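You operate a simulated robot arm through the tools that you are given. There is no shell and no other tool.

You run a simulated robot arm. Do the job below in one go: nothing can be reset, and whatever is moved stays where it is left.

JOB
Polish the scratch off blank 4 with the green pad.
Fine: in the black holder, lamp on first; then pad back, blank in the clean tray, lamp off. What is to be rubbed or washed off counts as gone when no trace of it is left.
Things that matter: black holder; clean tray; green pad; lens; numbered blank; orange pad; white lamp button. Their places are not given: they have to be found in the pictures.

Only the result counts: the job must be done as asked and must still hold three seconds after the hand-in. Knocking over, shifting, dropping, spilling or breaking anything else fails it.

ROBOT AND FRAMES
A 6-joint arm with a two-finger gripper, fixed in place. Base frame: the origin is at the foot of the arm, x ahead of it, y to its left, z up. Readings come in mm, rad, newtons and seconds.
Its first joint turns from -2.897 to 2.897 rad. Payload 3.43 kg.
Tool frame: the origin (TCP) lies between the finger pads and is the grasp point; the fingertips stand 20 mm ahead of it; z points along the fingers, y is the line along which they close. The gripper opens to 190 mm. The gripper's body begins 248 mm behind the TCP.
Orientation is told as [roll, pitch, yaw] about the base's x, y, z axes, in that order, counted from this pose: with the fingers straight down and closing along the base's y, the tool's x points along the base's -x, its y along +y and its z along -z.

CONTROLS
- The arm moves only by the tool servo_tool. Its argument "targets" is a list of rows, each an object of numbers (a shift or turn left out is 0, a gripper value left out holds the last): "ax", "ay", "az": the turn, a rotation vector about the tool's x, y, z in rad; "dx", "dy", "dz": the shift along the tool's x, y, z in mm; "claw": the finger opening in mm, from 0 to 190. In form: [{"ax": .., "ay": .., "az": .., "dx": .., "dy": .., "dz": .., "claw": ..}, ...]. A call has 1 to 20 rows; each row is the pose to reach, as a shift and turn from the pose commanded when the call began, along the tool's axes at that moment. Each row takes 0.2 s and may step no farther than 50 mm and 0.15 rad from the row before; otherwise, or with a gripper value out of range, the whole call is refused. A pose out of reach is approached as far as the arm can. The call stops where the force on the tool passes 40 N (or 10 N more than at its start, if that is more) or the arm is blocked; 0.2 s more then pass. Each finger travels about 45 mm/s and halts on what it meets, pressing with about 41 N; the grip force reading is that of the motor and also rises with nothing between the fingers. The clock runs only during rows and for 0.2 s after the last one: add rows that repeat a pose to give the fingers time. It gives the time, the measured TCP pose, the force on the tool (base axes), the opening and the grip force at its end, in the units of the frame above (readings bear some noise), with the torque about the TCP (base axes, N m) and any sound that the robot's microphone picked up.
- Cameras (640 x 400 px; columns grow to the right, rows downward): "scene" is fixed at [51.3, -651.3, 1642.1]; the picture's right is [0.80, -0.60, 0.00], its down [-0.24, -0.33, -0.91] and it looks along [0.54, 0.73, -0.41] (base axes); focal length 329 px, centre (320, 200). "wrist" rides on the gripper at [70, -8, -288] in the tool frame; the picture's right is [0.12, 0.99, 0.00], its down [-0.96, 0.12, -0.25] and it looks along [-0.25, 0.03, 0.97] (tool axes); focal length 261 px, centre (320, 200).
- snapshot(camera): a new picture of that camera. No time passes.
- raise_lower(by): slides the trunk up (or, below 0, down) by that many mm; the arm rides with it, the base frame stays. It gives what a move gives, with no picture.
- point_at(camera, pixels): for up to 12 pixels [column, row] of the newest picture of that camera ("zoom" is the newest enlarged one), the place [x, y, z] in the base frame of the surface seen there, good to about 2 mm. No time passes.
- zoom(camera, box): a new picture of the part [left, top, right, bottom] of that camera's present view, enlarged. No time passes.
- sign_off(): hands the job in; it is judged then, once.

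Unless the task says otherwise, let go and move clear before handing in.

The tools are called after "Emit:" as a command line: name --argument value ..., lists and objects as JSON in quotes. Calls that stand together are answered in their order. servo_tool: Moves the arm, as the interface text tells. Its arguments: {"type":"object","properties":{"targets":{"type":"array","items":{"type":"object","properties":{"ax":{"type":"number"},"ay":{"type":"number"},"az":{"type":"number"},"dx":{"type":"number"},"dy":{"type":"number"},"dz":{"type":"number"},"claw":{"type":"number"}}}}},"required":["targets"]} The other tools are called the same way: raise_lower (by) slides the trunk up or down; snapshot (camera) takes a picture; point_at (camera, pixels) gives the place of the surface under pixels of a picture; zoom (camera, box) takes an enlarged picture of a part of a camera's view; sign_off () hands the job in.

At the start:

```text
time_s: 0.0
eef_pos: [421.3, 410.4, 1279.1]
orientation: [0.0, -0.001, 0.0]
force: [0.7, 0.7, -0.7]
moment: [0.01, 0.01, 0.01]
gripper_width: 190.0
grasp_force: 0.0
trunk travel left (down, up): [-175.0, 65.0]
```

scene: 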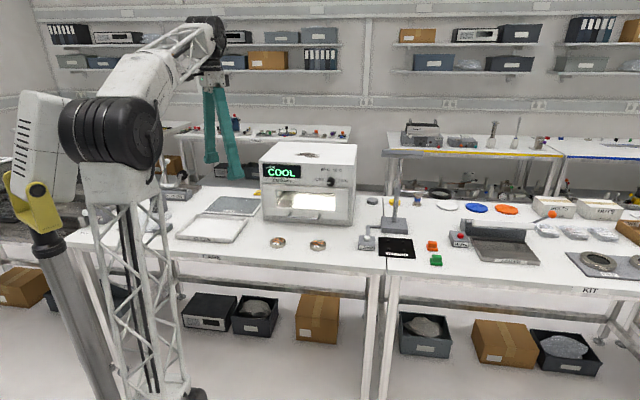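
wrist: 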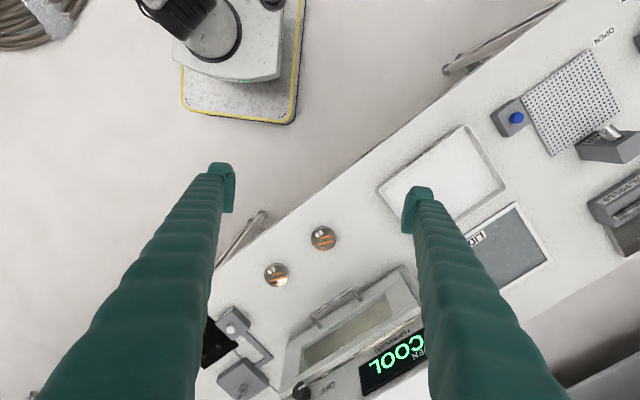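

The scene picture shows a bench with an oven, two round blanks near (277,242) and (318,245), a lamp around (393,225), and green and orange blocks near (435,255). I'll zoom in on several parts to tell them apart.

Emit:
zoom --camera "scene" --box '[240, 190, 400, 290]'

Emit:
zoom --camera "scene" --box '[350, 180, 510, 280]'

Emit:
zoom --camera "scene" --box '[480, 180, 640, 300]'

Emit:
zoom --camera "scene" --box '[60, 170, 280, 290]'

Emit:
zoom --camera "wrist" --box '[200, 100, 640, 400]'

```text
4.00 times, centred on (320, 240) of scene
```

zoom: 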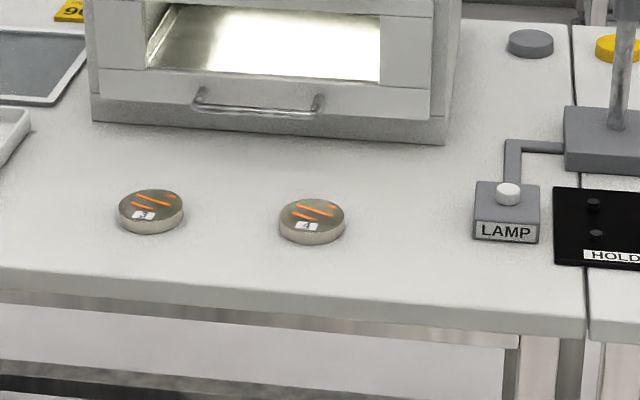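

```text
4.00 times, centred on (430, 230) of scene
```

zoom: 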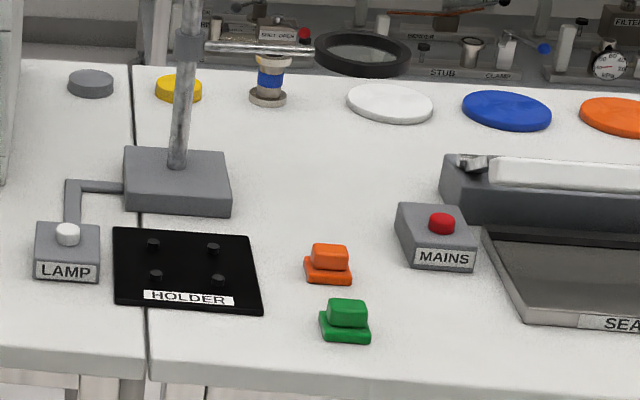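

```text
3.33 times, centred on (560, 240) of scene
```

zoom: 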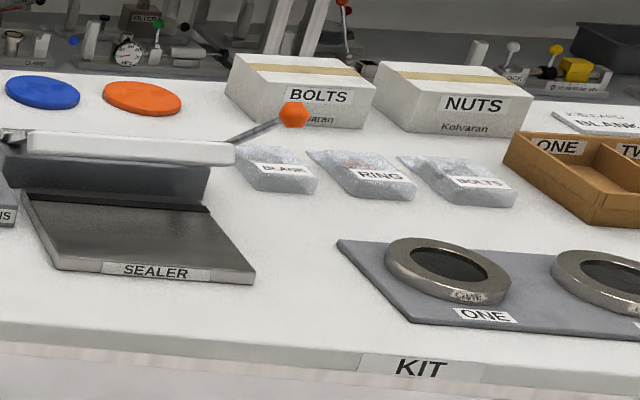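

```text
2.91 times, centred on (170, 230) of scene
```

zoom: 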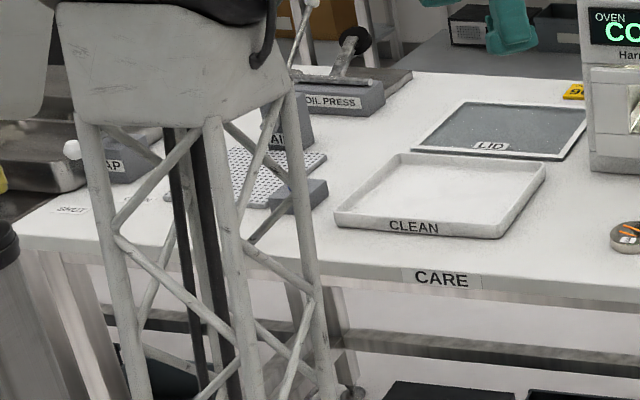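

```text
1.33 times, centred on (420, 250) of wrist
```

zoom: 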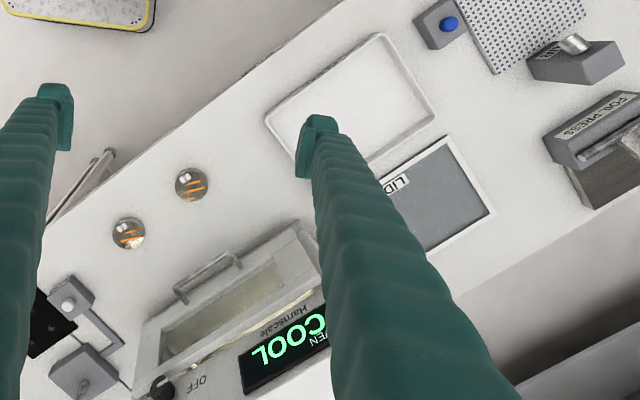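

Blank 4 is the right one, near (318,245), and the black holder with four pegs is near (396,247). I'll zoom tighter and get places for the key points.

Emit:
zoom --camera "scene" --box '[300, 232, 340, 257]'

Emit:
point_at --camera "zoom" --pixels '[[320, 200], [320, 300], [100, 100], [600, 350]]'

Emit:
zoom --camera "scene" --box '[356, 225, 452, 285]'

Emit:
zoom --camera "scene" --box '[380, 170, 476, 230]'

```text
16.00 times, centred on (320, 244) of scene
```

zoom: 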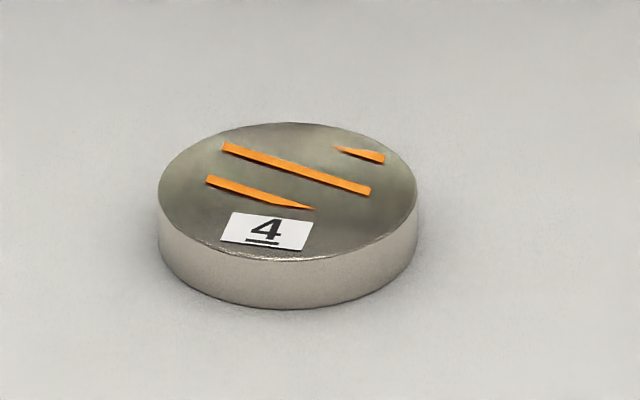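

```text
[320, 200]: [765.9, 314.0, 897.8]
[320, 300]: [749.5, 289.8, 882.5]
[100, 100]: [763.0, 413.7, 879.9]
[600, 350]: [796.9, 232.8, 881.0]
```

```text
6.67 times, centred on (404, 255) of scene
```

zoom: 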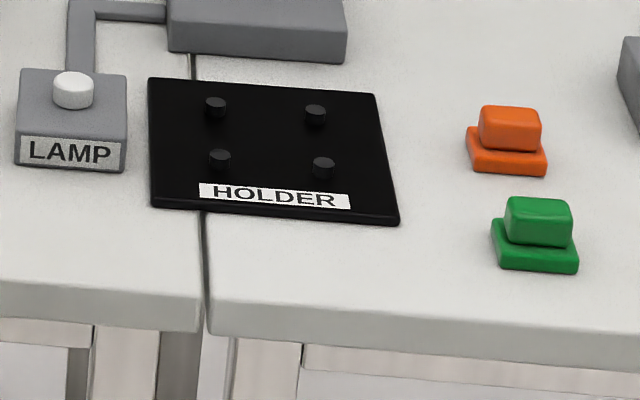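

```text
6.67 times, centred on (428, 200) of scene
```

zoom: 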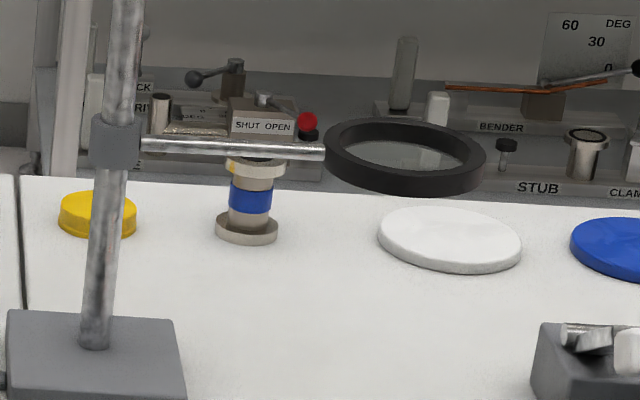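

Blank 4 carries orange scratch lines, and its top is at about z 898 with the table at about 880. Next I'll get coordinates for the holder, pegs, pads, lamp button, tray and lens.

Emit:
zoom --camera "scene" --box '[356, 225, 452, 285]'

Emit:
point_at --camera "zoom" --pixels '[[216, 103], [316, 109], [220, 155], [323, 162], [150, 82], [374, 96], [396, 218], [154, 203], [270, 130], [74, 79], [50, 110], [74, 92]]'

Emit:
point_at --camera "zoom" --pixels '[[540, 208], [540, 235], [508, 203], [573, 208], [495, 265], [576, 270], [510, 113], [510, 140], [470, 165], [545, 172], [507, 240], [572, 245]]'

Emit:
point_at --camera "scene" --pixels '[[212, 228], [182, 233], [231, 240], [202, 217], [247, 219], [394, 222], [440, 190], [396, 180], [430, 193], [450, 195], [441, 188], [441, 197]]'

```text
6.67 times, centred on (404, 255) of scene
```

zoom: 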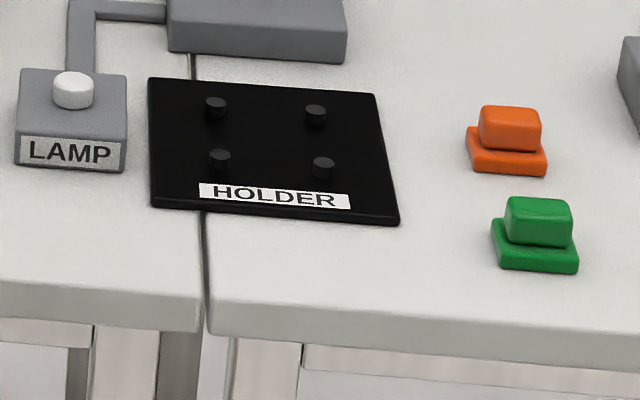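

```text
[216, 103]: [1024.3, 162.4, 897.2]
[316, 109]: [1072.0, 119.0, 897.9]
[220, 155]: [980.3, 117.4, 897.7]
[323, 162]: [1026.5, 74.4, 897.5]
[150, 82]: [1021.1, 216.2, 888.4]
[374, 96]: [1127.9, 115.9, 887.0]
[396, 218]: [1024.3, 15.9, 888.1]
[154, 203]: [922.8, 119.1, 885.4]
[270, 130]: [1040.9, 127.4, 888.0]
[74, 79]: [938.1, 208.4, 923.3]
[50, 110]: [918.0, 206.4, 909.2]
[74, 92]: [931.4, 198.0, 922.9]
```

```text
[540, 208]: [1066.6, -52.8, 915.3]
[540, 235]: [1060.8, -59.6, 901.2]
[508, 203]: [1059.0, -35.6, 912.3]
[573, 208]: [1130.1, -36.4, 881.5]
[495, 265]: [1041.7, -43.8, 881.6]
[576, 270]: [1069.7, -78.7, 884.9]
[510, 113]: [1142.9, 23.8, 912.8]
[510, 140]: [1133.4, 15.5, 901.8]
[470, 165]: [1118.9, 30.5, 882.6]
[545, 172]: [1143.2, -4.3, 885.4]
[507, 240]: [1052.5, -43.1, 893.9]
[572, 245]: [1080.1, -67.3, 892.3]
```

```text
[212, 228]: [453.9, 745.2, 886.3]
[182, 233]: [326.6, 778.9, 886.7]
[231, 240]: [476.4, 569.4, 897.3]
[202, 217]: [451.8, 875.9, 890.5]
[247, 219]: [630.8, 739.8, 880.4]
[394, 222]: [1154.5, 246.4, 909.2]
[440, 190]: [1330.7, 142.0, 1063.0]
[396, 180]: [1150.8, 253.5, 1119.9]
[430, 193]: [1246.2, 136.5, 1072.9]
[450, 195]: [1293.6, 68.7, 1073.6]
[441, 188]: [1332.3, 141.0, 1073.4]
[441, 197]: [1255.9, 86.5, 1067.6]
```

The holder centre works out near (1026,118), the four peg tops are at z≈898, and the green pad's handle is near (1066,-53). I'll now look at the lamp and lens structure and the two trays more closely before moving.

Emit:
zoom --camera "scene" --box '[360, 160, 488, 240]'

Emit:
point_at --camera "zoom" --pixels '[[190, 60], [180, 145], [195, 155], [240, 146], [355, 140], [322, 130], [396, 122], [458, 145], [390, 180], [90, 235], [215, 240], [120, 275]]'

Emit:
zoom --camera "scene" --box '[160, 190, 272, 260]'

Emit:
point_at --camera "zoom" --pixels '[[260, 150], [470, 170], [420, 290], [110, 270], [260, 220], [320, 230], [500, 160], [400, 310], [250, 300], [160, 210], [90, 265], [350, 180]]'

```text
5.00 times, centred on (424, 200) of scene
```

zoom: 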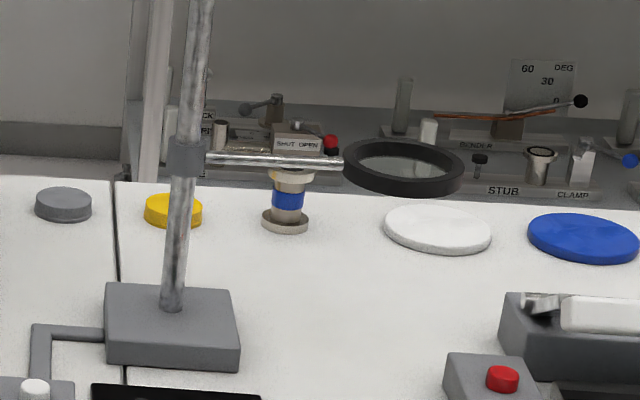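

```text
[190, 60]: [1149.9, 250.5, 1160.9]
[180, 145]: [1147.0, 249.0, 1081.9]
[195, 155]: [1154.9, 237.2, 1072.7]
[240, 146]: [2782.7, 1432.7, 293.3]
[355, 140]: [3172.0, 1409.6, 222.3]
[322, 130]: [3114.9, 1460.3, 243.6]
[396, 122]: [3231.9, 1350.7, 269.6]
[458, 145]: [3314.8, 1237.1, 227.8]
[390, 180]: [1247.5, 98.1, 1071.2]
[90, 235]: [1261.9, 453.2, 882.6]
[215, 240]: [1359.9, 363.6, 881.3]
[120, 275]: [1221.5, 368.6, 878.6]
```

```text
5.71 times, centred on (216, 225) of scene
```

zoom: 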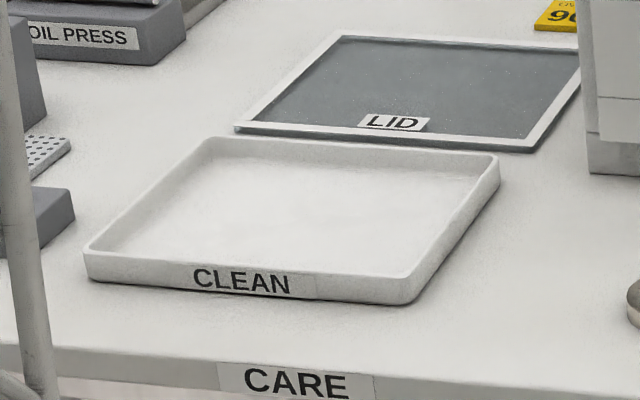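

```text
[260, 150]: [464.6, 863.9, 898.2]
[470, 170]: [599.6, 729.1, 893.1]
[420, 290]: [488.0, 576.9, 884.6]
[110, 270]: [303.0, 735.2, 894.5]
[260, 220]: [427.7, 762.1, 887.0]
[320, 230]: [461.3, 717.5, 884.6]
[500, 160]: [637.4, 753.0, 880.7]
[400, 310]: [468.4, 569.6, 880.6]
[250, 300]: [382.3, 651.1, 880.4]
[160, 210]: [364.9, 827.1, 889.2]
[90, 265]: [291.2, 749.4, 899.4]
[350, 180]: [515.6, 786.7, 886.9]
```

The clean tray's floor is near z 886 and its centre is around (455,725). The lamp post stands at (1150,250), so I'll check how high it goes before moving.

Emit:
zoom --camera "scene" --box '[340, 100, 500, 200]'

Emit:
point_at --camera "zoom" --pixels '[[230, 250], [232, 230], [225, 270], [240, 210], [242, 190]]'

```text
4.00 times, centred on (420, 150) of scene
```

zoom: 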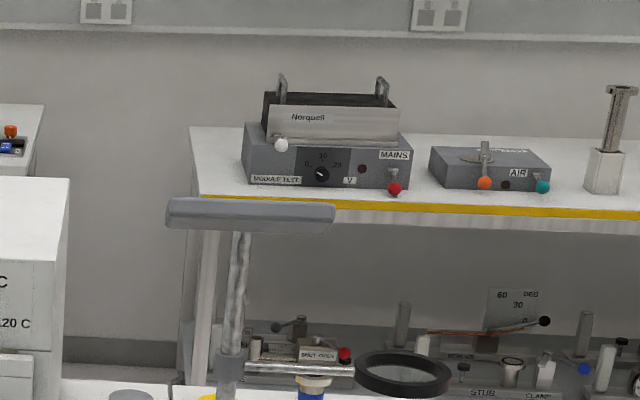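

```text
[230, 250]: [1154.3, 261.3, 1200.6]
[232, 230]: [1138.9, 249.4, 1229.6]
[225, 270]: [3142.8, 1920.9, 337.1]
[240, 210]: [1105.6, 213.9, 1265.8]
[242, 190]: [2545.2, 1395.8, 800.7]
```

There is a grey lamp head at the top of the post, at zoom pixels (166–335, 200–235). I need its extents because it may overhang the holder.

Emit:
point_at --camera "zoom" --pixels '[[172, 202], [170, 222], [200, 203], [250, 205], [300, 208], [330, 208], [330, 230], [300, 228], [250, 228], [200, 226], [180, 212], [325, 220]]'

Emit:
zoom --camera "scene" --box '[376, 144, 432, 179]'

```text
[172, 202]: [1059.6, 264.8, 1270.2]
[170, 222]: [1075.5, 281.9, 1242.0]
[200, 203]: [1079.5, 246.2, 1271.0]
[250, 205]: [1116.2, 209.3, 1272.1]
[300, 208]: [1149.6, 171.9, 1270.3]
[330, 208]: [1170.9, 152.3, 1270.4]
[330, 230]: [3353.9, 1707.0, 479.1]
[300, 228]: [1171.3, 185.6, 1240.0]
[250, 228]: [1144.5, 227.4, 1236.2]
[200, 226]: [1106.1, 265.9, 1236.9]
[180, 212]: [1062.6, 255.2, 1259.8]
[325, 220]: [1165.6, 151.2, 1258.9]
```

```text
11.43 times, centred on (404, 162) of scene
```

zoom: 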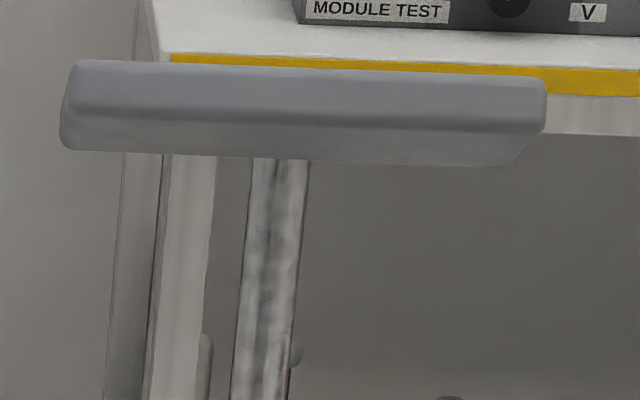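

The lamp head leans over from the post at (1060–1171, 152–282), z ≈1236–1272, about 128 mm beyond the holder's centre. I'll check the oven's extents, the button centre and the blank's edges next.

Emit:
point_at --camera "scene" --pixels '[[266, 212], [346, 222], [264, 165], [348, 172], [355, 148], [275, 143], [300, 220], [325, 222], [356, 215], [290, 222]]'

Emit:
zoom --camera "scene" --box '[355, 230, 387, 250]'

Emit:
point_at --camera "zoom" --pixels '[[240, 140], [280, 140], [200, 140], [240, 115], [240, 165], [240, 190], [300, 150], [180, 150], [60, 180], [400, 190]]'

```text
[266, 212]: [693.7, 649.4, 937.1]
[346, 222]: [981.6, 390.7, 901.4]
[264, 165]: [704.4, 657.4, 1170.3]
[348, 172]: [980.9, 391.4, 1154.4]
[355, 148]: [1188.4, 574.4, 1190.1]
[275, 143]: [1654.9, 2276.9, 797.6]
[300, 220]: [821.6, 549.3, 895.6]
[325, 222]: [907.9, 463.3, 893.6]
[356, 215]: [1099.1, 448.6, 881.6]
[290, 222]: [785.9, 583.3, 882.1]
```

```text
16.00 times, centred on (371, 240) of scene
```

zoom: 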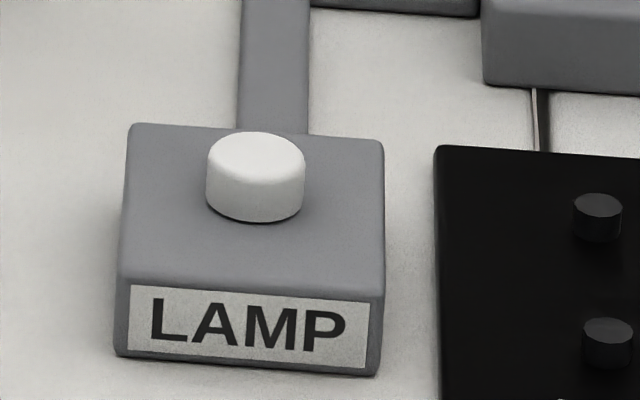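

```text
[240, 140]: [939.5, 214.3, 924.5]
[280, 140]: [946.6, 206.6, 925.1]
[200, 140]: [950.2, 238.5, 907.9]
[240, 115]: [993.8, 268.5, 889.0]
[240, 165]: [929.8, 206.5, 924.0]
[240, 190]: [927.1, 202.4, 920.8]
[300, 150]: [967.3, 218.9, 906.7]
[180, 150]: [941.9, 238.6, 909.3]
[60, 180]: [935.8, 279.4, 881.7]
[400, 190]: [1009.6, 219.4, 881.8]
```

The button's top centre is near (936,205,924), and everything on the bench is laid out along (0.743,-0.669). I'll close the fingers and move above the button at about z 1000.

Emit:
servo_tool --targets '[{"dx": -36.8, "dy": -14.6, "dz": 19.9, "claw": 0}, {"dx": -73.6, "dy": -29.3, "dz": 39.9}, {"dx": -110.4, "dy": -43.9, "dz": 59.8}, {"dx": -147.1, "dy": -58.6, "dz": 79.7}, {"dx": -183.9, "dy": -73.2, "dz": 99.6}, {"dx": -220.7, "dy": -87.9, "dz": 119.6}, {"dx": -257.5, "dy": -102.5, "dz": 139.5}, {"dx": -294.3, "dy": -117.1, "dz": 159.4}, {"dx": -331.1, "dy": -131.8, "dz": 179.4}, {"dx": -367.9, "dy": -146.4, "dz": 199.3}, {"dx": -404.6, "dy": -161.1, "dz": 219.2}, {"dx": -441.4, "dy": -175.7, "dz": 239.1}, {"dx": -478.2, "dy": -190.4, "dz": 259.1}, {"dx": -515, "dy": -205, "dz": 279}]'

Emit:
snapshot --camera "scene"

Emit:
snapshot --camera "wrist"

```text
time_s: 3.0
eef_pos: [937.0, 205.3, 1000.6]
orientation: [0.0, -0.002, -0.001]
force: [-1.2, -0.1, 1.0]
moment: [-0.01, -0.18, 0.0]
gripper_width: 0.0
grasp_force: 34.3
trunk travel left (down, up): [-175.0, 65.0]
```

```text
taken
```

scene: 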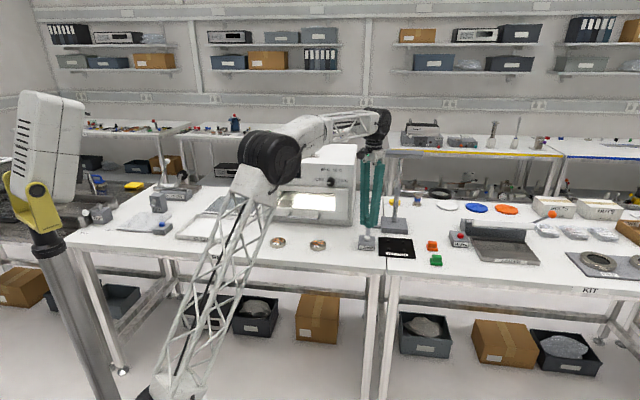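

```text
taken
```

wrist: 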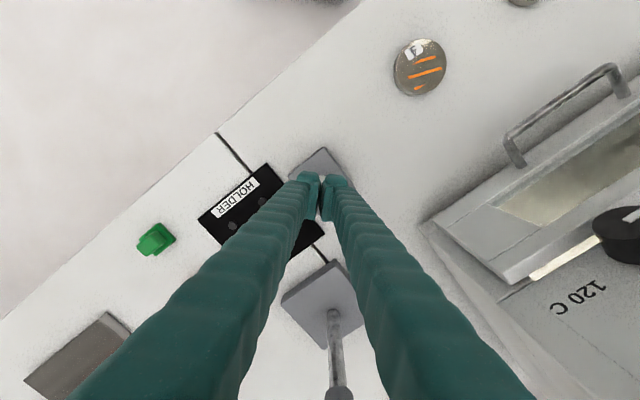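

The arm reached (937,205,1000) with no trouble and the fingers hide the lamp box below them. I'll check the alignment over the button in a zoom before pressing.

Emit:
zoom --camera "scene" --box '[345, 200, 409, 260]'

Emit:
zoom --camera "wrist" --box '[260, 120, 400, 240]'

```text
6.67 times, centred on (377, 230) of scene
```

zoom: 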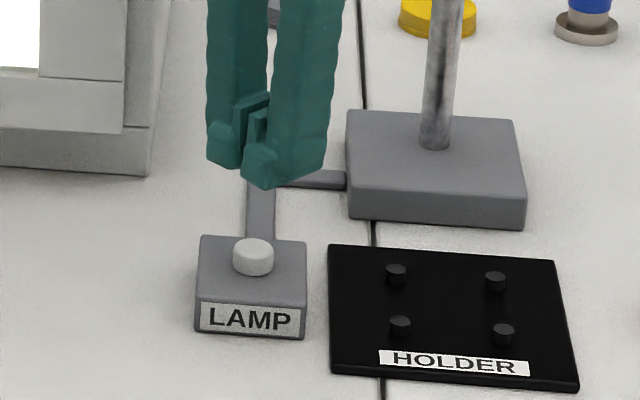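

```text
3.33 times, centred on (330, 180) of wrist
```

zoom: 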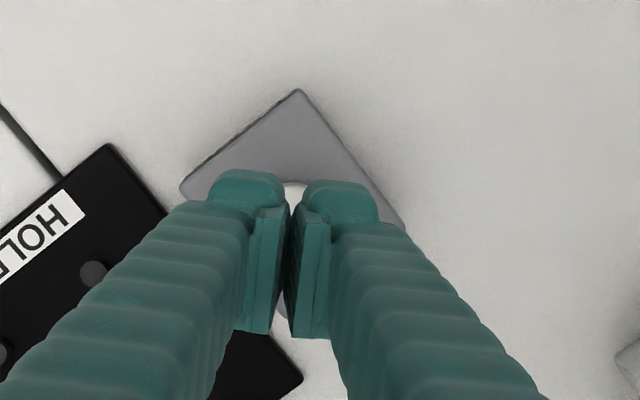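

The fingertips sit right above the white button, which shows between them at zoom pixel (295,190). I'll go down to just above it and then press in small steps.

Emit:
servo_tool --targets '[{"dz": 25}, {"dz": 45}, {"dz": 52}, {"dz": 55}, {"dz": 57}, {"dz": 59}, {"dz": 60}]'

Emit:
zoom --camera "scene" --box '[345, 200, 409, 260]'

```text
time_s: 4.6
eef_pos: [937.7, 205.6, 939.7]
orientation: [0.0, -0.001, 0.001]
force: [-0.8, 0.0, 2.0]
moment: [-0.01, -0.02, -0.01]
gripper_width: 0.0
grasp_force: 34.5
trunk travel left (down, up): [-175.0, 65.0]
```

```text
6.67 times, centred on (377, 230) of scene
```

zoom: 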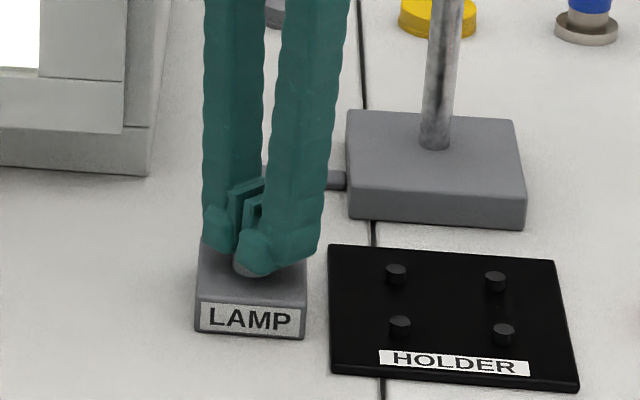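

At z 939.7 the force reads only 2 N and there was no sound. I'll keep pressing in small steps.

Emit:
servo_tool --targets '[{"dz": 1}, {"dz": 2}, {"dz": 3}]'

Emit:
snapshot --camera "scene"

```text
time_s: 5.4
eef_pos: [939.7, 205.4, 937.3]
orientation: [-0.001, 0.0, 0.001]
force: [-0.1, 0.2, 2.9]
moment: [0.05, 0.02, 0.0]
gripper_width: 6.1
grasp_force: 34.5
trunk travel left (down, up): [-175.0, 65.0]
heard: click
```

```text
taken
```

scene: 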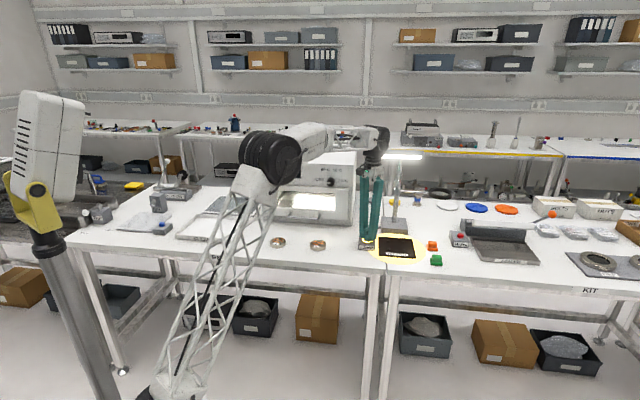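

A click was heard and the lamp is now lit: a warm glow surrounds the holder and the lamp head is bright at (403,157). I'll lift off and check that it stays on.

Emit:
servo_tool --targets '[{"dz": -10}, {"dz": -30}, {"dz": -70}, {"dz": -110}]'

Emit:
snapshot --camera "scene"

Emit:
zoom --camera "scene" --box '[345, 215, 457, 285]'

Emit:
zoom --camera "scene" --box '[300, 232, 340, 257]'

```text
time_s: 6.4
eef_pos: [936.6, 205.6, 1046.9]
orientation: [0.001, -0.001, 0.001]
force: [0.0, -0.4, -0.1]
moment: [-0.01, 0.04, -0.01]
gripper_width: 0.0
grasp_force: 33.8
trunk travel left (down, up): [-175.0, 65.0]
```

```text
taken
```

scene: 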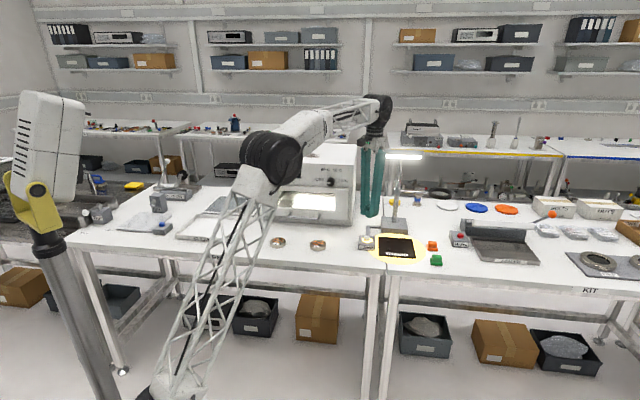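

```text
5.71 times, centred on (401, 250) of scene
```

zoom: 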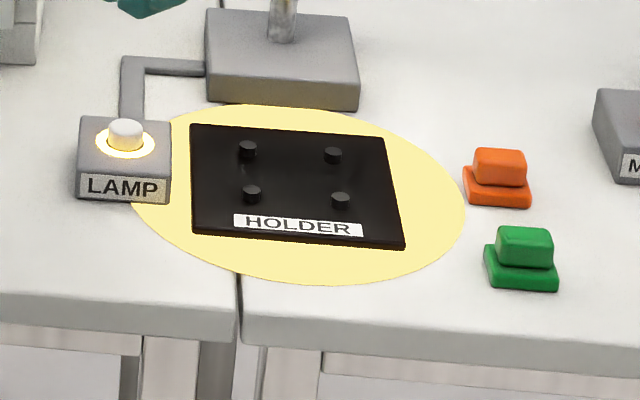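

```text
16.00 times, centred on (320, 244) of scene
```

zoom: 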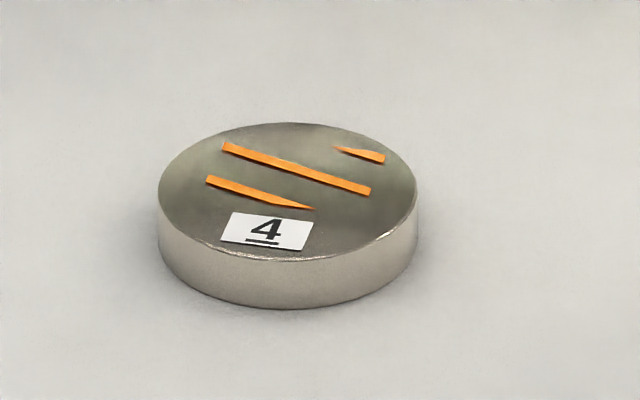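

The lamp stays on, with a lit ring on the button and glow around the holder. Before picking the blank I'll measure its edges and test the reach over the holder, turning the tool to line up with the bench (yaw +48°).

Emit:
point_at --camera "zoom" --pixels '[[162, 195], [414, 195], [288, 126], [288, 254], [288, 190], [230, 150], [365, 190], [210, 181], [305, 207], [340, 149], [380, 158], [265, 232]]'

Emit:
servo_tool --targets '[{"dx": -15, "dy": -14.5, "dz": 8, "az": -0.14}, {"dx": -30, "dy": -29, "dz": 16, "az": -0.28}, {"dx": -45, "dy": -43.5, "dz": 24, "az": -0.42}, {"dx": -60, "dy": -58, "dz": 32, "az": -0.56}, {"dx": -75, "dy": -72.5, "dz": 40, "az": -0.7}, {"dx": -90, "dy": -87, "dz": 47, "az": -0.838}, {"dx": -90, "dy": -87, "dz": 47, "az": -0.838}]'

Emit:
snapshot --camera "wrist"

Emit:
snapshot --camera "scene"

```text
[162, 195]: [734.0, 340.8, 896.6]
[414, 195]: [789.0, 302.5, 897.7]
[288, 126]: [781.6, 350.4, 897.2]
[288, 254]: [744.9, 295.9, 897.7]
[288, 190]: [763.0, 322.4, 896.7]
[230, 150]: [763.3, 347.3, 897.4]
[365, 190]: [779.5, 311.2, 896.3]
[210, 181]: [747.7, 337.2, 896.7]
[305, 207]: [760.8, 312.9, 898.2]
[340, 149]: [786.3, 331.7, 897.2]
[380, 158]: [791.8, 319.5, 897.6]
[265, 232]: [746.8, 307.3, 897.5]
```

```text
time_s: 8.0
eef_pos: [1028.0, 117.9, 999.4]
orientation: [0.0, 0.001, 0.84]
force: [0.2, 1.2, -0.2]
moment: [0.0, -0.01, -0.02]
gripper_width: 0.1
grasp_force: 34.4
trunk travel left (down, up): [-175.0, 65.0]
```

```text
taken
```

wrist: 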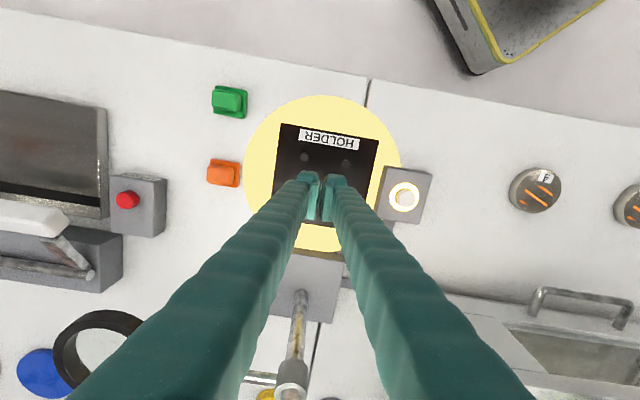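

```text
taken
```

scene: 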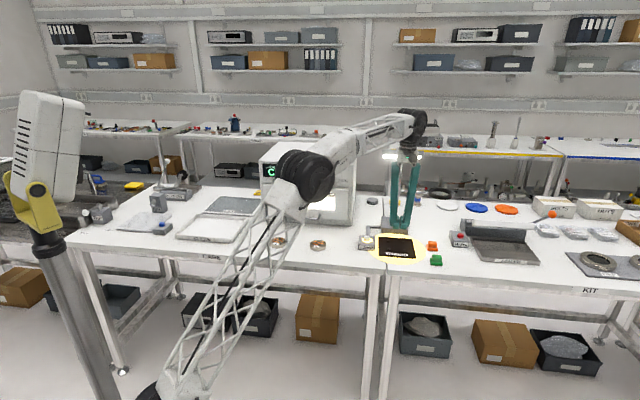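

The vertical tool reaches over the holder at z 999, and the wrist picture shows the tool square to it. I'll test lower here, then above the green pad.

Emit:
servo_tool --targets '[{"dz": 30}, {"dz": 60}, {"dz": 65}, {"dz": 65}]'

Emit:
zoom --camera "scene" --box '[345, 215, 457, 285]'

Emit:
point_at --camera "zoom" --pixels '[[525, 240], [500, 233], [552, 240], [498, 262], [551, 265], [487, 282], [555, 290], [522, 268], [487, 250], [558, 264], [525, 230]]'

Emit:
zoom --camera "wrist" --box '[200, 70, 440, 220]'

```text
time_s: 9.0
eef_pos: [1027.2, 118.1, 933.9]
orientation: [0.0, -0.001, 0.838]
force: [-0.1, 0.3, 0.6]
moment: [-0.01, -0.03, 0.0]
gripper_width: 0.0
grasp_force: 34.6
trunk travel left (down, up): [-175.0, 65.0]
```

```text
5.71 times, centred on (401, 250) of scene
```

zoom: 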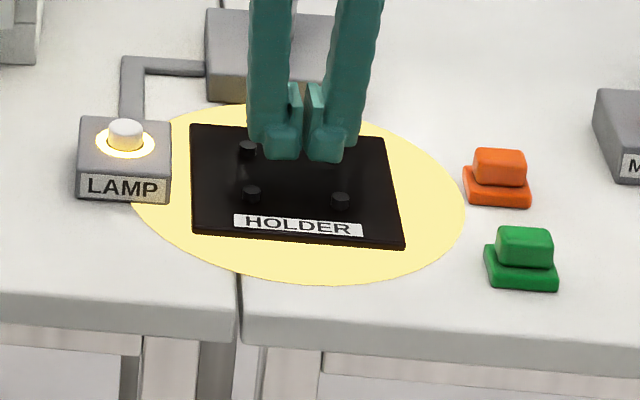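

```text
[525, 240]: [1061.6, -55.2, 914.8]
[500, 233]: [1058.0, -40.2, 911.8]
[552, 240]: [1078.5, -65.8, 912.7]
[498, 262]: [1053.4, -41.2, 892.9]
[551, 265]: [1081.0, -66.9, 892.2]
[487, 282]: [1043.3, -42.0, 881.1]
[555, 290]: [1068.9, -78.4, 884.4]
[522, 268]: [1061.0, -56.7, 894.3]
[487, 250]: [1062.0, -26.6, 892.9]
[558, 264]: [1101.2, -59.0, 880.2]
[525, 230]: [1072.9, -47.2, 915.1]
```

```text
2.67 times, centred on (320, 145) of wrist
```

zoom: 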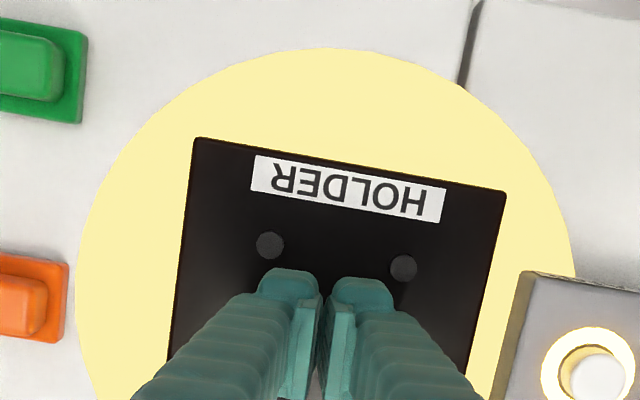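

The tool reached z 934 over the holder centre without trouble, so I can work vertically there. Blank 4's centre is near (762.5,322.4), about 69 mm across, with its top at z 897. I'll raise, open to 110 and move above it.

Emit:
servo_tool --targets '[{"dz": -40}, {"dz": -80}, {"dx": 3, "dy": 41.6, "dz": -85, "claw": 110}, {"dx": 6, "dy": 83.1, "dz": -85}, {"dx": 9, "dy": 124.7, "dz": -85}, {"dx": 12.5, "dy": 166.2, "dz": -85}, {"dx": 16, "dy": 207.8, "dz": -85}, {"dx": 19, "dy": 249.4, "dz": -85}, {"dx": 22, "dy": 290.9, "dz": -85}, {"dx": 24.9, "dy": 332.5, "dz": -85}, {"dx": 24.9, "dy": 332.5, "dz": -85}]'

Emit:
snapshot --camera "wrist"

Emit:
zoom --camera "scene" --box '[260, 190, 372, 260]'

```text
time_s: 11.4
eef_pos: [763.3, 323.1, 1019.8]
orientation: [0.001, 0.002, 0.838]
force: [0.7, -0.4, 0.0]
moment: [-0.04, -0.03, 0.02]
gripper_width: 110.0
grasp_force: 0.1
trunk travel left (down, up): [-175.0, 65.0]
```

```text
taken
```

wrist: 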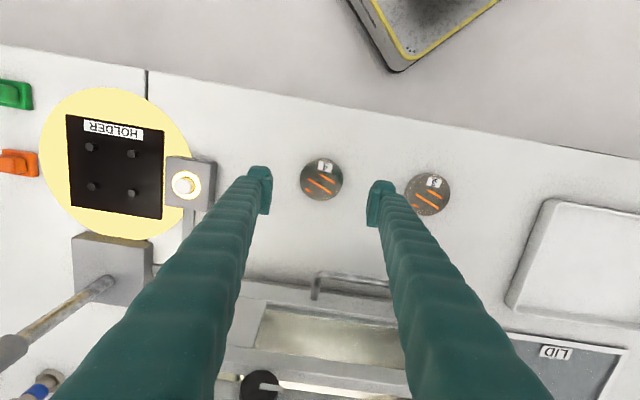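

```text
5.71 times, centred on (316, 225) of scene
```

zoom: 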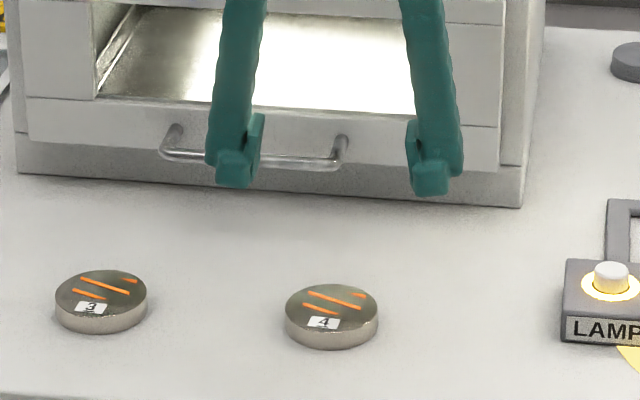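

From above, blank 4 sits between the fingers at (322,180). I'll use this view to refine the blank's centre, the holder's pegs and the neighbouring blank.

Emit:
point_at --camera "wrist" --pixels '[[303, 180], [341, 180], [322, 161], [322, 199], [322, 180], [91, 147], [132, 154], [91, 186], [131, 193], [412, 195], [112, 170], [430, 195]]'

Emit:
zoom --camera "wrist" --box '[282, 155, 362, 205]'

Emit:
point_at --camera "zoom" --pixels '[[155, 200], [475, 200], [320, 40], [320, 355], [320, 200], [200, 90], [440, 310], [200, 310], [440, 90]]'

```text
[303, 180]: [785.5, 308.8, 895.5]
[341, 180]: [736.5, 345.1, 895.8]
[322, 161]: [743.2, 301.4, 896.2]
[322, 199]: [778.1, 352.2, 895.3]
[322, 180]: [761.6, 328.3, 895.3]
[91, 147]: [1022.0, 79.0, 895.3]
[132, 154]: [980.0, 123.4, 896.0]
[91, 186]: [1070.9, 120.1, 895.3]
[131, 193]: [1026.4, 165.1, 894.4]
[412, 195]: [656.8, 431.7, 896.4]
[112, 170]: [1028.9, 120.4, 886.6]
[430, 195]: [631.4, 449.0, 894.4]
```

```text
8.00 times, centred on (322, 180) of wrist
```

zoom: 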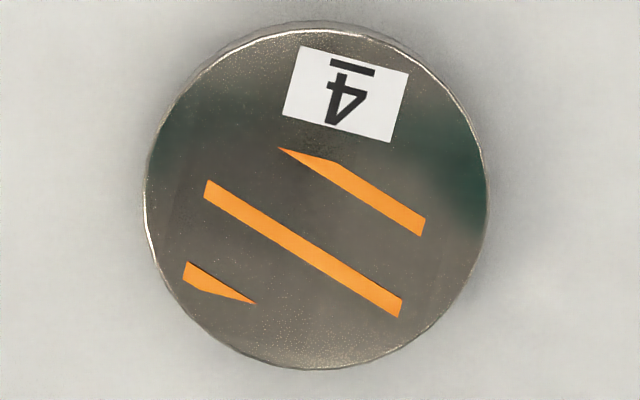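

```text
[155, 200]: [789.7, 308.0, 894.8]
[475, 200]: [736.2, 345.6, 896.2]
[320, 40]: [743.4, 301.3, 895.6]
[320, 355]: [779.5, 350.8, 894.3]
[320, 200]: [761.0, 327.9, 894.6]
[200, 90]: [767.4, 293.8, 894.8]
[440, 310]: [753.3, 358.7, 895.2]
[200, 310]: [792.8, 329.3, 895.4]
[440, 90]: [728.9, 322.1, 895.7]
```

The wrist view puts the disc centre about 3 mm further along −e1 and 2 mm along +e2 than my tool axis, and blank-to-holder distances agree between both cameras. I'll correct that, descend to TCP z 906 and close on the disc.

Emit:
servo_tool --targets '[{"dx": -2, "dy": 3, "dz": 40}, {"dx": -2, "dy": 3, "dz": 80}, {"dx": -2, "dy": 3, "dz": 105}, {"dx": -2, "dy": 3, "dz": 114}, {"dx": -2, "dy": 3, "dz": 114}]'

Emit:
snapshot --camera "wrist"

Emit:
zoom --camera "scene" --box '[280, 220, 360, 270]'

```text
time_s: 12.6
eef_pos: [762.5, 326.4, 904.5]
orientation: [0.0, 0.0, 0.838]
force: [0.0, 0.8, 0.0]
moment: [-0.01, -0.03, 0.01]
gripper_width: 110.2
grasp_force: 0.1
trunk travel left (down, up): [-175.0, 65.0]
```

```text
taken
```

wrist: 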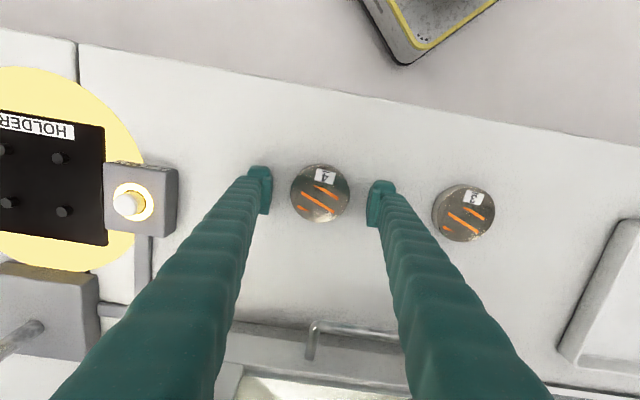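

```text
8.00 times, centred on (320, 245) of scene
```

zoom: 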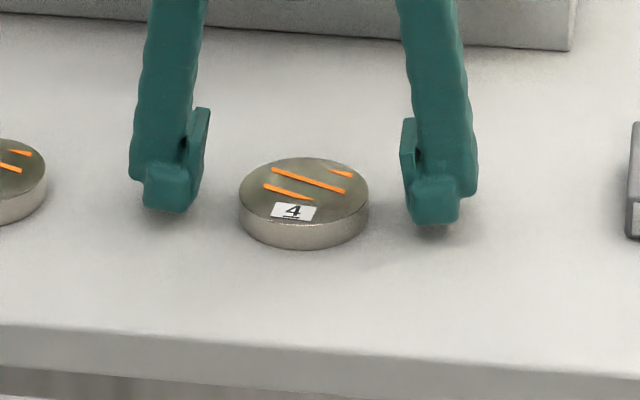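

The disc lies midway between the fingertips at (320,192), and its e2 centring looks good too. I'll close the fingers on it.

Emit:
servo_tool --targets '[{"claw": 60}, {"claw": 60}, {"claw": 60}, {"claw": 60}, {"claw": 60}]'

Emit:
zoom --camera "scene" --box '[280, 220, 360, 270]'

Emit:
zoom --camera "wrist" --box '[240, 140, 400, 240]'

```text
time_s: 13.7
eef_pos: [763.0, 326.3, 911.7]
orientation: [-0.002, -0.007, 0.838]
force: [-6.0, -2.5, 32.0]
moment: [0.44, 0.94, 0.14]
gripper_width: 60.7
grasp_force: 0.8
trunk travel left (down, up): [-175.0, 65.0]
stopped in row 5: the force on the tool passed its limit at 43 N (the readings are from after the stop); the commanded pose is now the measured one
```

```text
8.00 times, centred on (320, 245) of scene
```

zoom: 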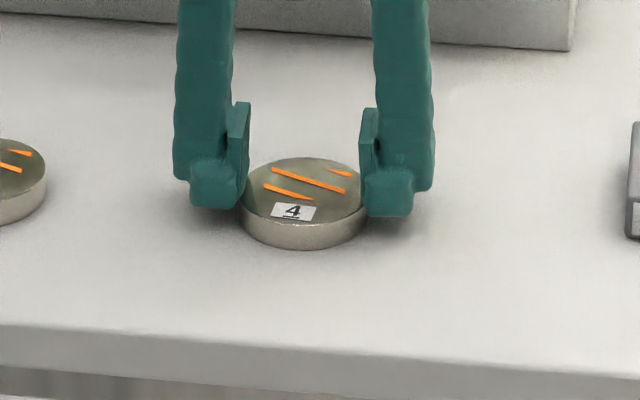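

```text
4.00 times, centred on (320, 190) of wrist
```

zoom: 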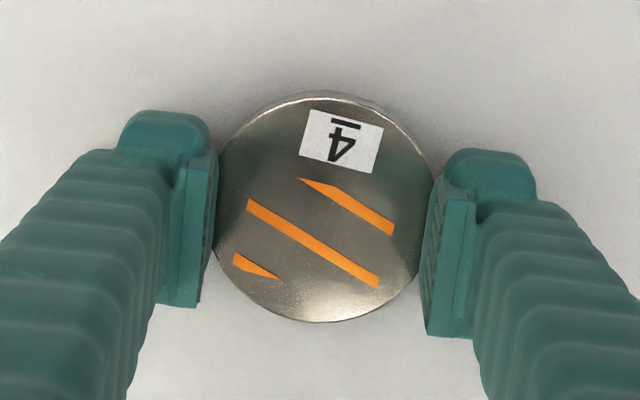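

The fingers stopped on a 32 N upward force with the opening at 60.7, less than the disc's 69 mm, so they seem to have ridden up on the disc's rim. I'll look closely before doing anything else.

Emit:
zoom --camera "scene" --box '[298, 228, 338, 253]'

Emit:
point_at --camera "zoom" --pixels '[[80, 200], [130, 170], [150, 120], [170, 100], [470, 130], [500, 200], [440, 170], [320, 170], [250, 200], [380, 250], [320, 330], [480, 240]]'

Emit:
zoom --camera "wrist" --box '[260, 155, 324, 195]'

Emit:
zoom --camera "wrist" --box '[316, 165, 380, 225]'

```text
16.00 times, centred on (318, 240) of scene
```

zoom: 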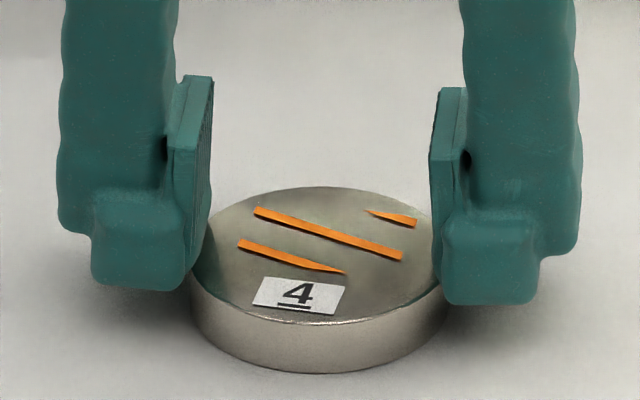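

```text
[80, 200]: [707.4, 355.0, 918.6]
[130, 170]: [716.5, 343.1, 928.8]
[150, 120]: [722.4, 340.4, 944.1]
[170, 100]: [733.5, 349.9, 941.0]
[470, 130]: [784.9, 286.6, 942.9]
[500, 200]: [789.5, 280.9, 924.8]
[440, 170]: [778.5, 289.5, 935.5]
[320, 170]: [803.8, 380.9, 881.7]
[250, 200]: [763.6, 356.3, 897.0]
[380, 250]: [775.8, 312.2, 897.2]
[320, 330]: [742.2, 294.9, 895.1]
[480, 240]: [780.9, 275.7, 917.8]
```

```text
10.00 times, centred on (292, 175) of wrist
```

zoom: 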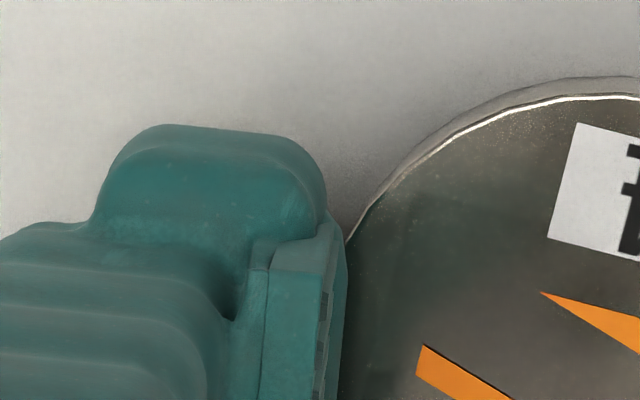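

```text
6.67 times, centred on (348, 195) of wrist
```

zoom: 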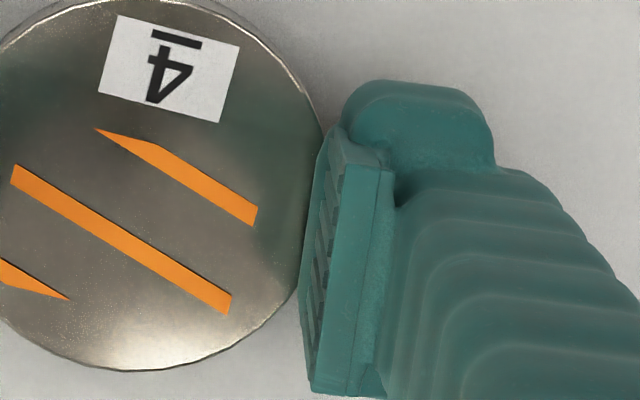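

The fingertip blocks look as if they may be resting above the disc's rim rather than beside it. I'll measure the heights of the fingertip bottoms and pad edges.

Emit:
zoom --camera "scene" --box '[298, 228, 338, 253]'

Emit:
point_at --camera "zoom" --pixels '[[480, 295], [520, 300], [455, 300], [140, 283], [110, 278], [175, 285], [200, 240], [192, 262], [437, 240], [441, 265], [205, 200], [435, 200]]'

```text
16.00 times, centred on (318, 240) of scene
```

zoom: 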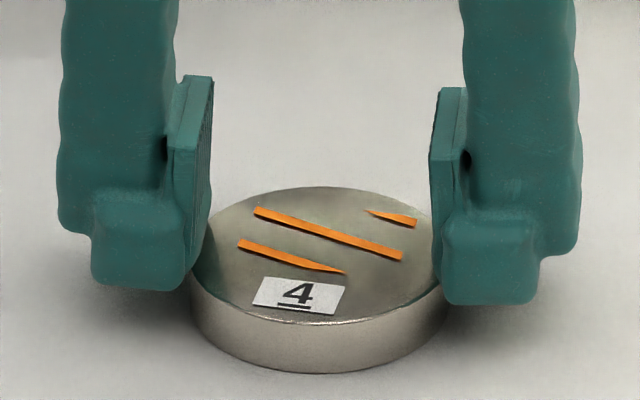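

```text
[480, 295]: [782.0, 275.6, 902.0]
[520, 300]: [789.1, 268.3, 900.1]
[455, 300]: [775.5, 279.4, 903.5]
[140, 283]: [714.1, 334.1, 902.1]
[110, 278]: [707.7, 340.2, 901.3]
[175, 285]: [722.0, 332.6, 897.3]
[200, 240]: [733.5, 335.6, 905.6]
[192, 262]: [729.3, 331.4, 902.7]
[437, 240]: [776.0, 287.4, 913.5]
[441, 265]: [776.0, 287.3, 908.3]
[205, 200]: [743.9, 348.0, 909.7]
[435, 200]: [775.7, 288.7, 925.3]
```

The tip blocks' bottoms read around z 898–902, level with the disc's top, so the fingers did ride up onto the rim. The disc hasn't moved. I'll lift a little, open up, and study the fingertip shape.

Emit:
servo_tool --targets '[{"dz": -3}, {"dz": -3, "claw": 110}, {"dz": -3, "claw": 110}, {"dz": -3, "claw": 110}, {"dz": -3, "claw": 110}, {"dz": -3, "claw": 110}]'

Emit:
zoom --camera "scene" --box '[288, 222, 352, 262]'

Emit:
point_at --camera "zoom" --pixels '[[100, 190], [120, 190], [140, 175], [150, 150], [150, 120], [160, 180], [440, 200], [460, 205], [420, 180], [425, 150], [300, 200], [300, 250]]'

Emit:
snapshot --camera "wrist"

```text
time_s: 15.1
eef_pos: [764.3, 326.6, 911.1]
orientation: [-0.001, -0.003, 0.837]
force: [0.8, 0.4, 0.0]
moment: [0.04, -0.01, -0.01]
gripper_width: 110.0
grasp_force: 0.0
trunk travel left (down, up): [-175.0, 65.0]
```

```text
10.00 times, centred on (320, 242) of scene
```

zoom: 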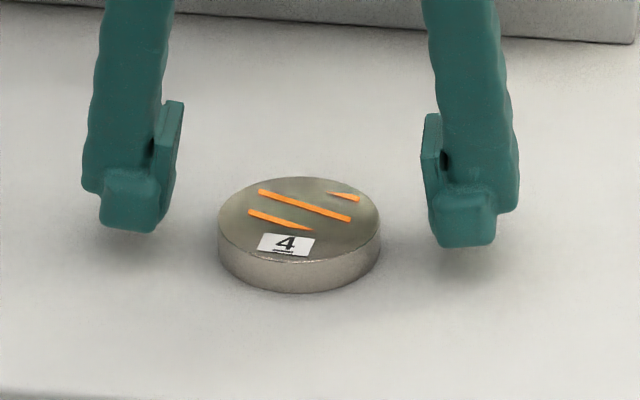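

```text
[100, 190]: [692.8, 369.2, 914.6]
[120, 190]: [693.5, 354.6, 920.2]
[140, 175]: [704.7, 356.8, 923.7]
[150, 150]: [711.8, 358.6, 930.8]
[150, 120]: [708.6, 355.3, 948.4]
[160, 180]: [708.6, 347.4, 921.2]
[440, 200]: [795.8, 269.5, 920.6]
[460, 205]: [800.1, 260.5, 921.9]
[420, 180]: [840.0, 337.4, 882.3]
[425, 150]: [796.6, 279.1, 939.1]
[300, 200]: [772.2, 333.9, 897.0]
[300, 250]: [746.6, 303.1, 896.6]
```

```text
taken
```

wrist: 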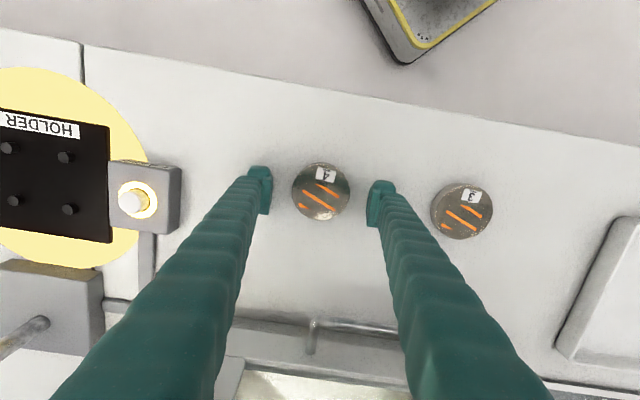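

The fingers are free again and the disc sits undisturbed at (300,240) in the zoom. I'll measure the fingertip bottoms while the reading is TCP z 911.

Emit:
zoom --camera "scene" --box '[324, 226, 348, 250]'

Emit:
point_at --camera "zoom" --pixels '[[200, 330], [240, 335], [280, 330], [180, 320], [200, 300], [130, 250], [120, 200], [115, 160], [130, 300], [150, 330]]'

Emit:
zoom --camera "wrist" --box '[230, 145, 294, 225]'

```text
16.00 times, centred on (336, 238) of scene
```

zoom: 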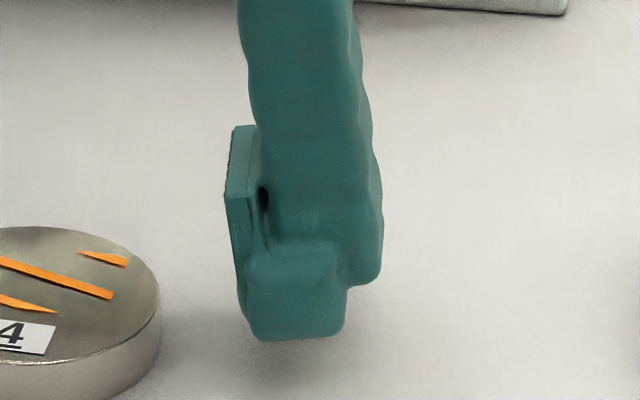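

```text
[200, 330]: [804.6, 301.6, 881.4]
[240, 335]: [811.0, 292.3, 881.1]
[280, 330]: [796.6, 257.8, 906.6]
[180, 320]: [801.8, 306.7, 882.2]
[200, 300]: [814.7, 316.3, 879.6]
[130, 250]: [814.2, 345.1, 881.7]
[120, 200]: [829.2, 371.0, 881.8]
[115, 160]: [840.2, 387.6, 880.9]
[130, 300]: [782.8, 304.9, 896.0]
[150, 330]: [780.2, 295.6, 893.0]
```

```text
5.00 times, centred on (262, 185) of wrist
```

zoom: 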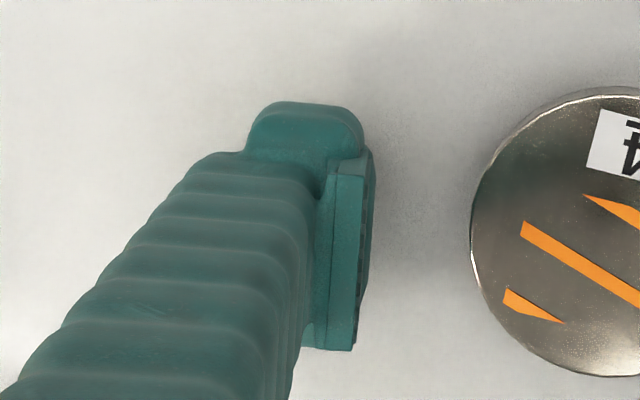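

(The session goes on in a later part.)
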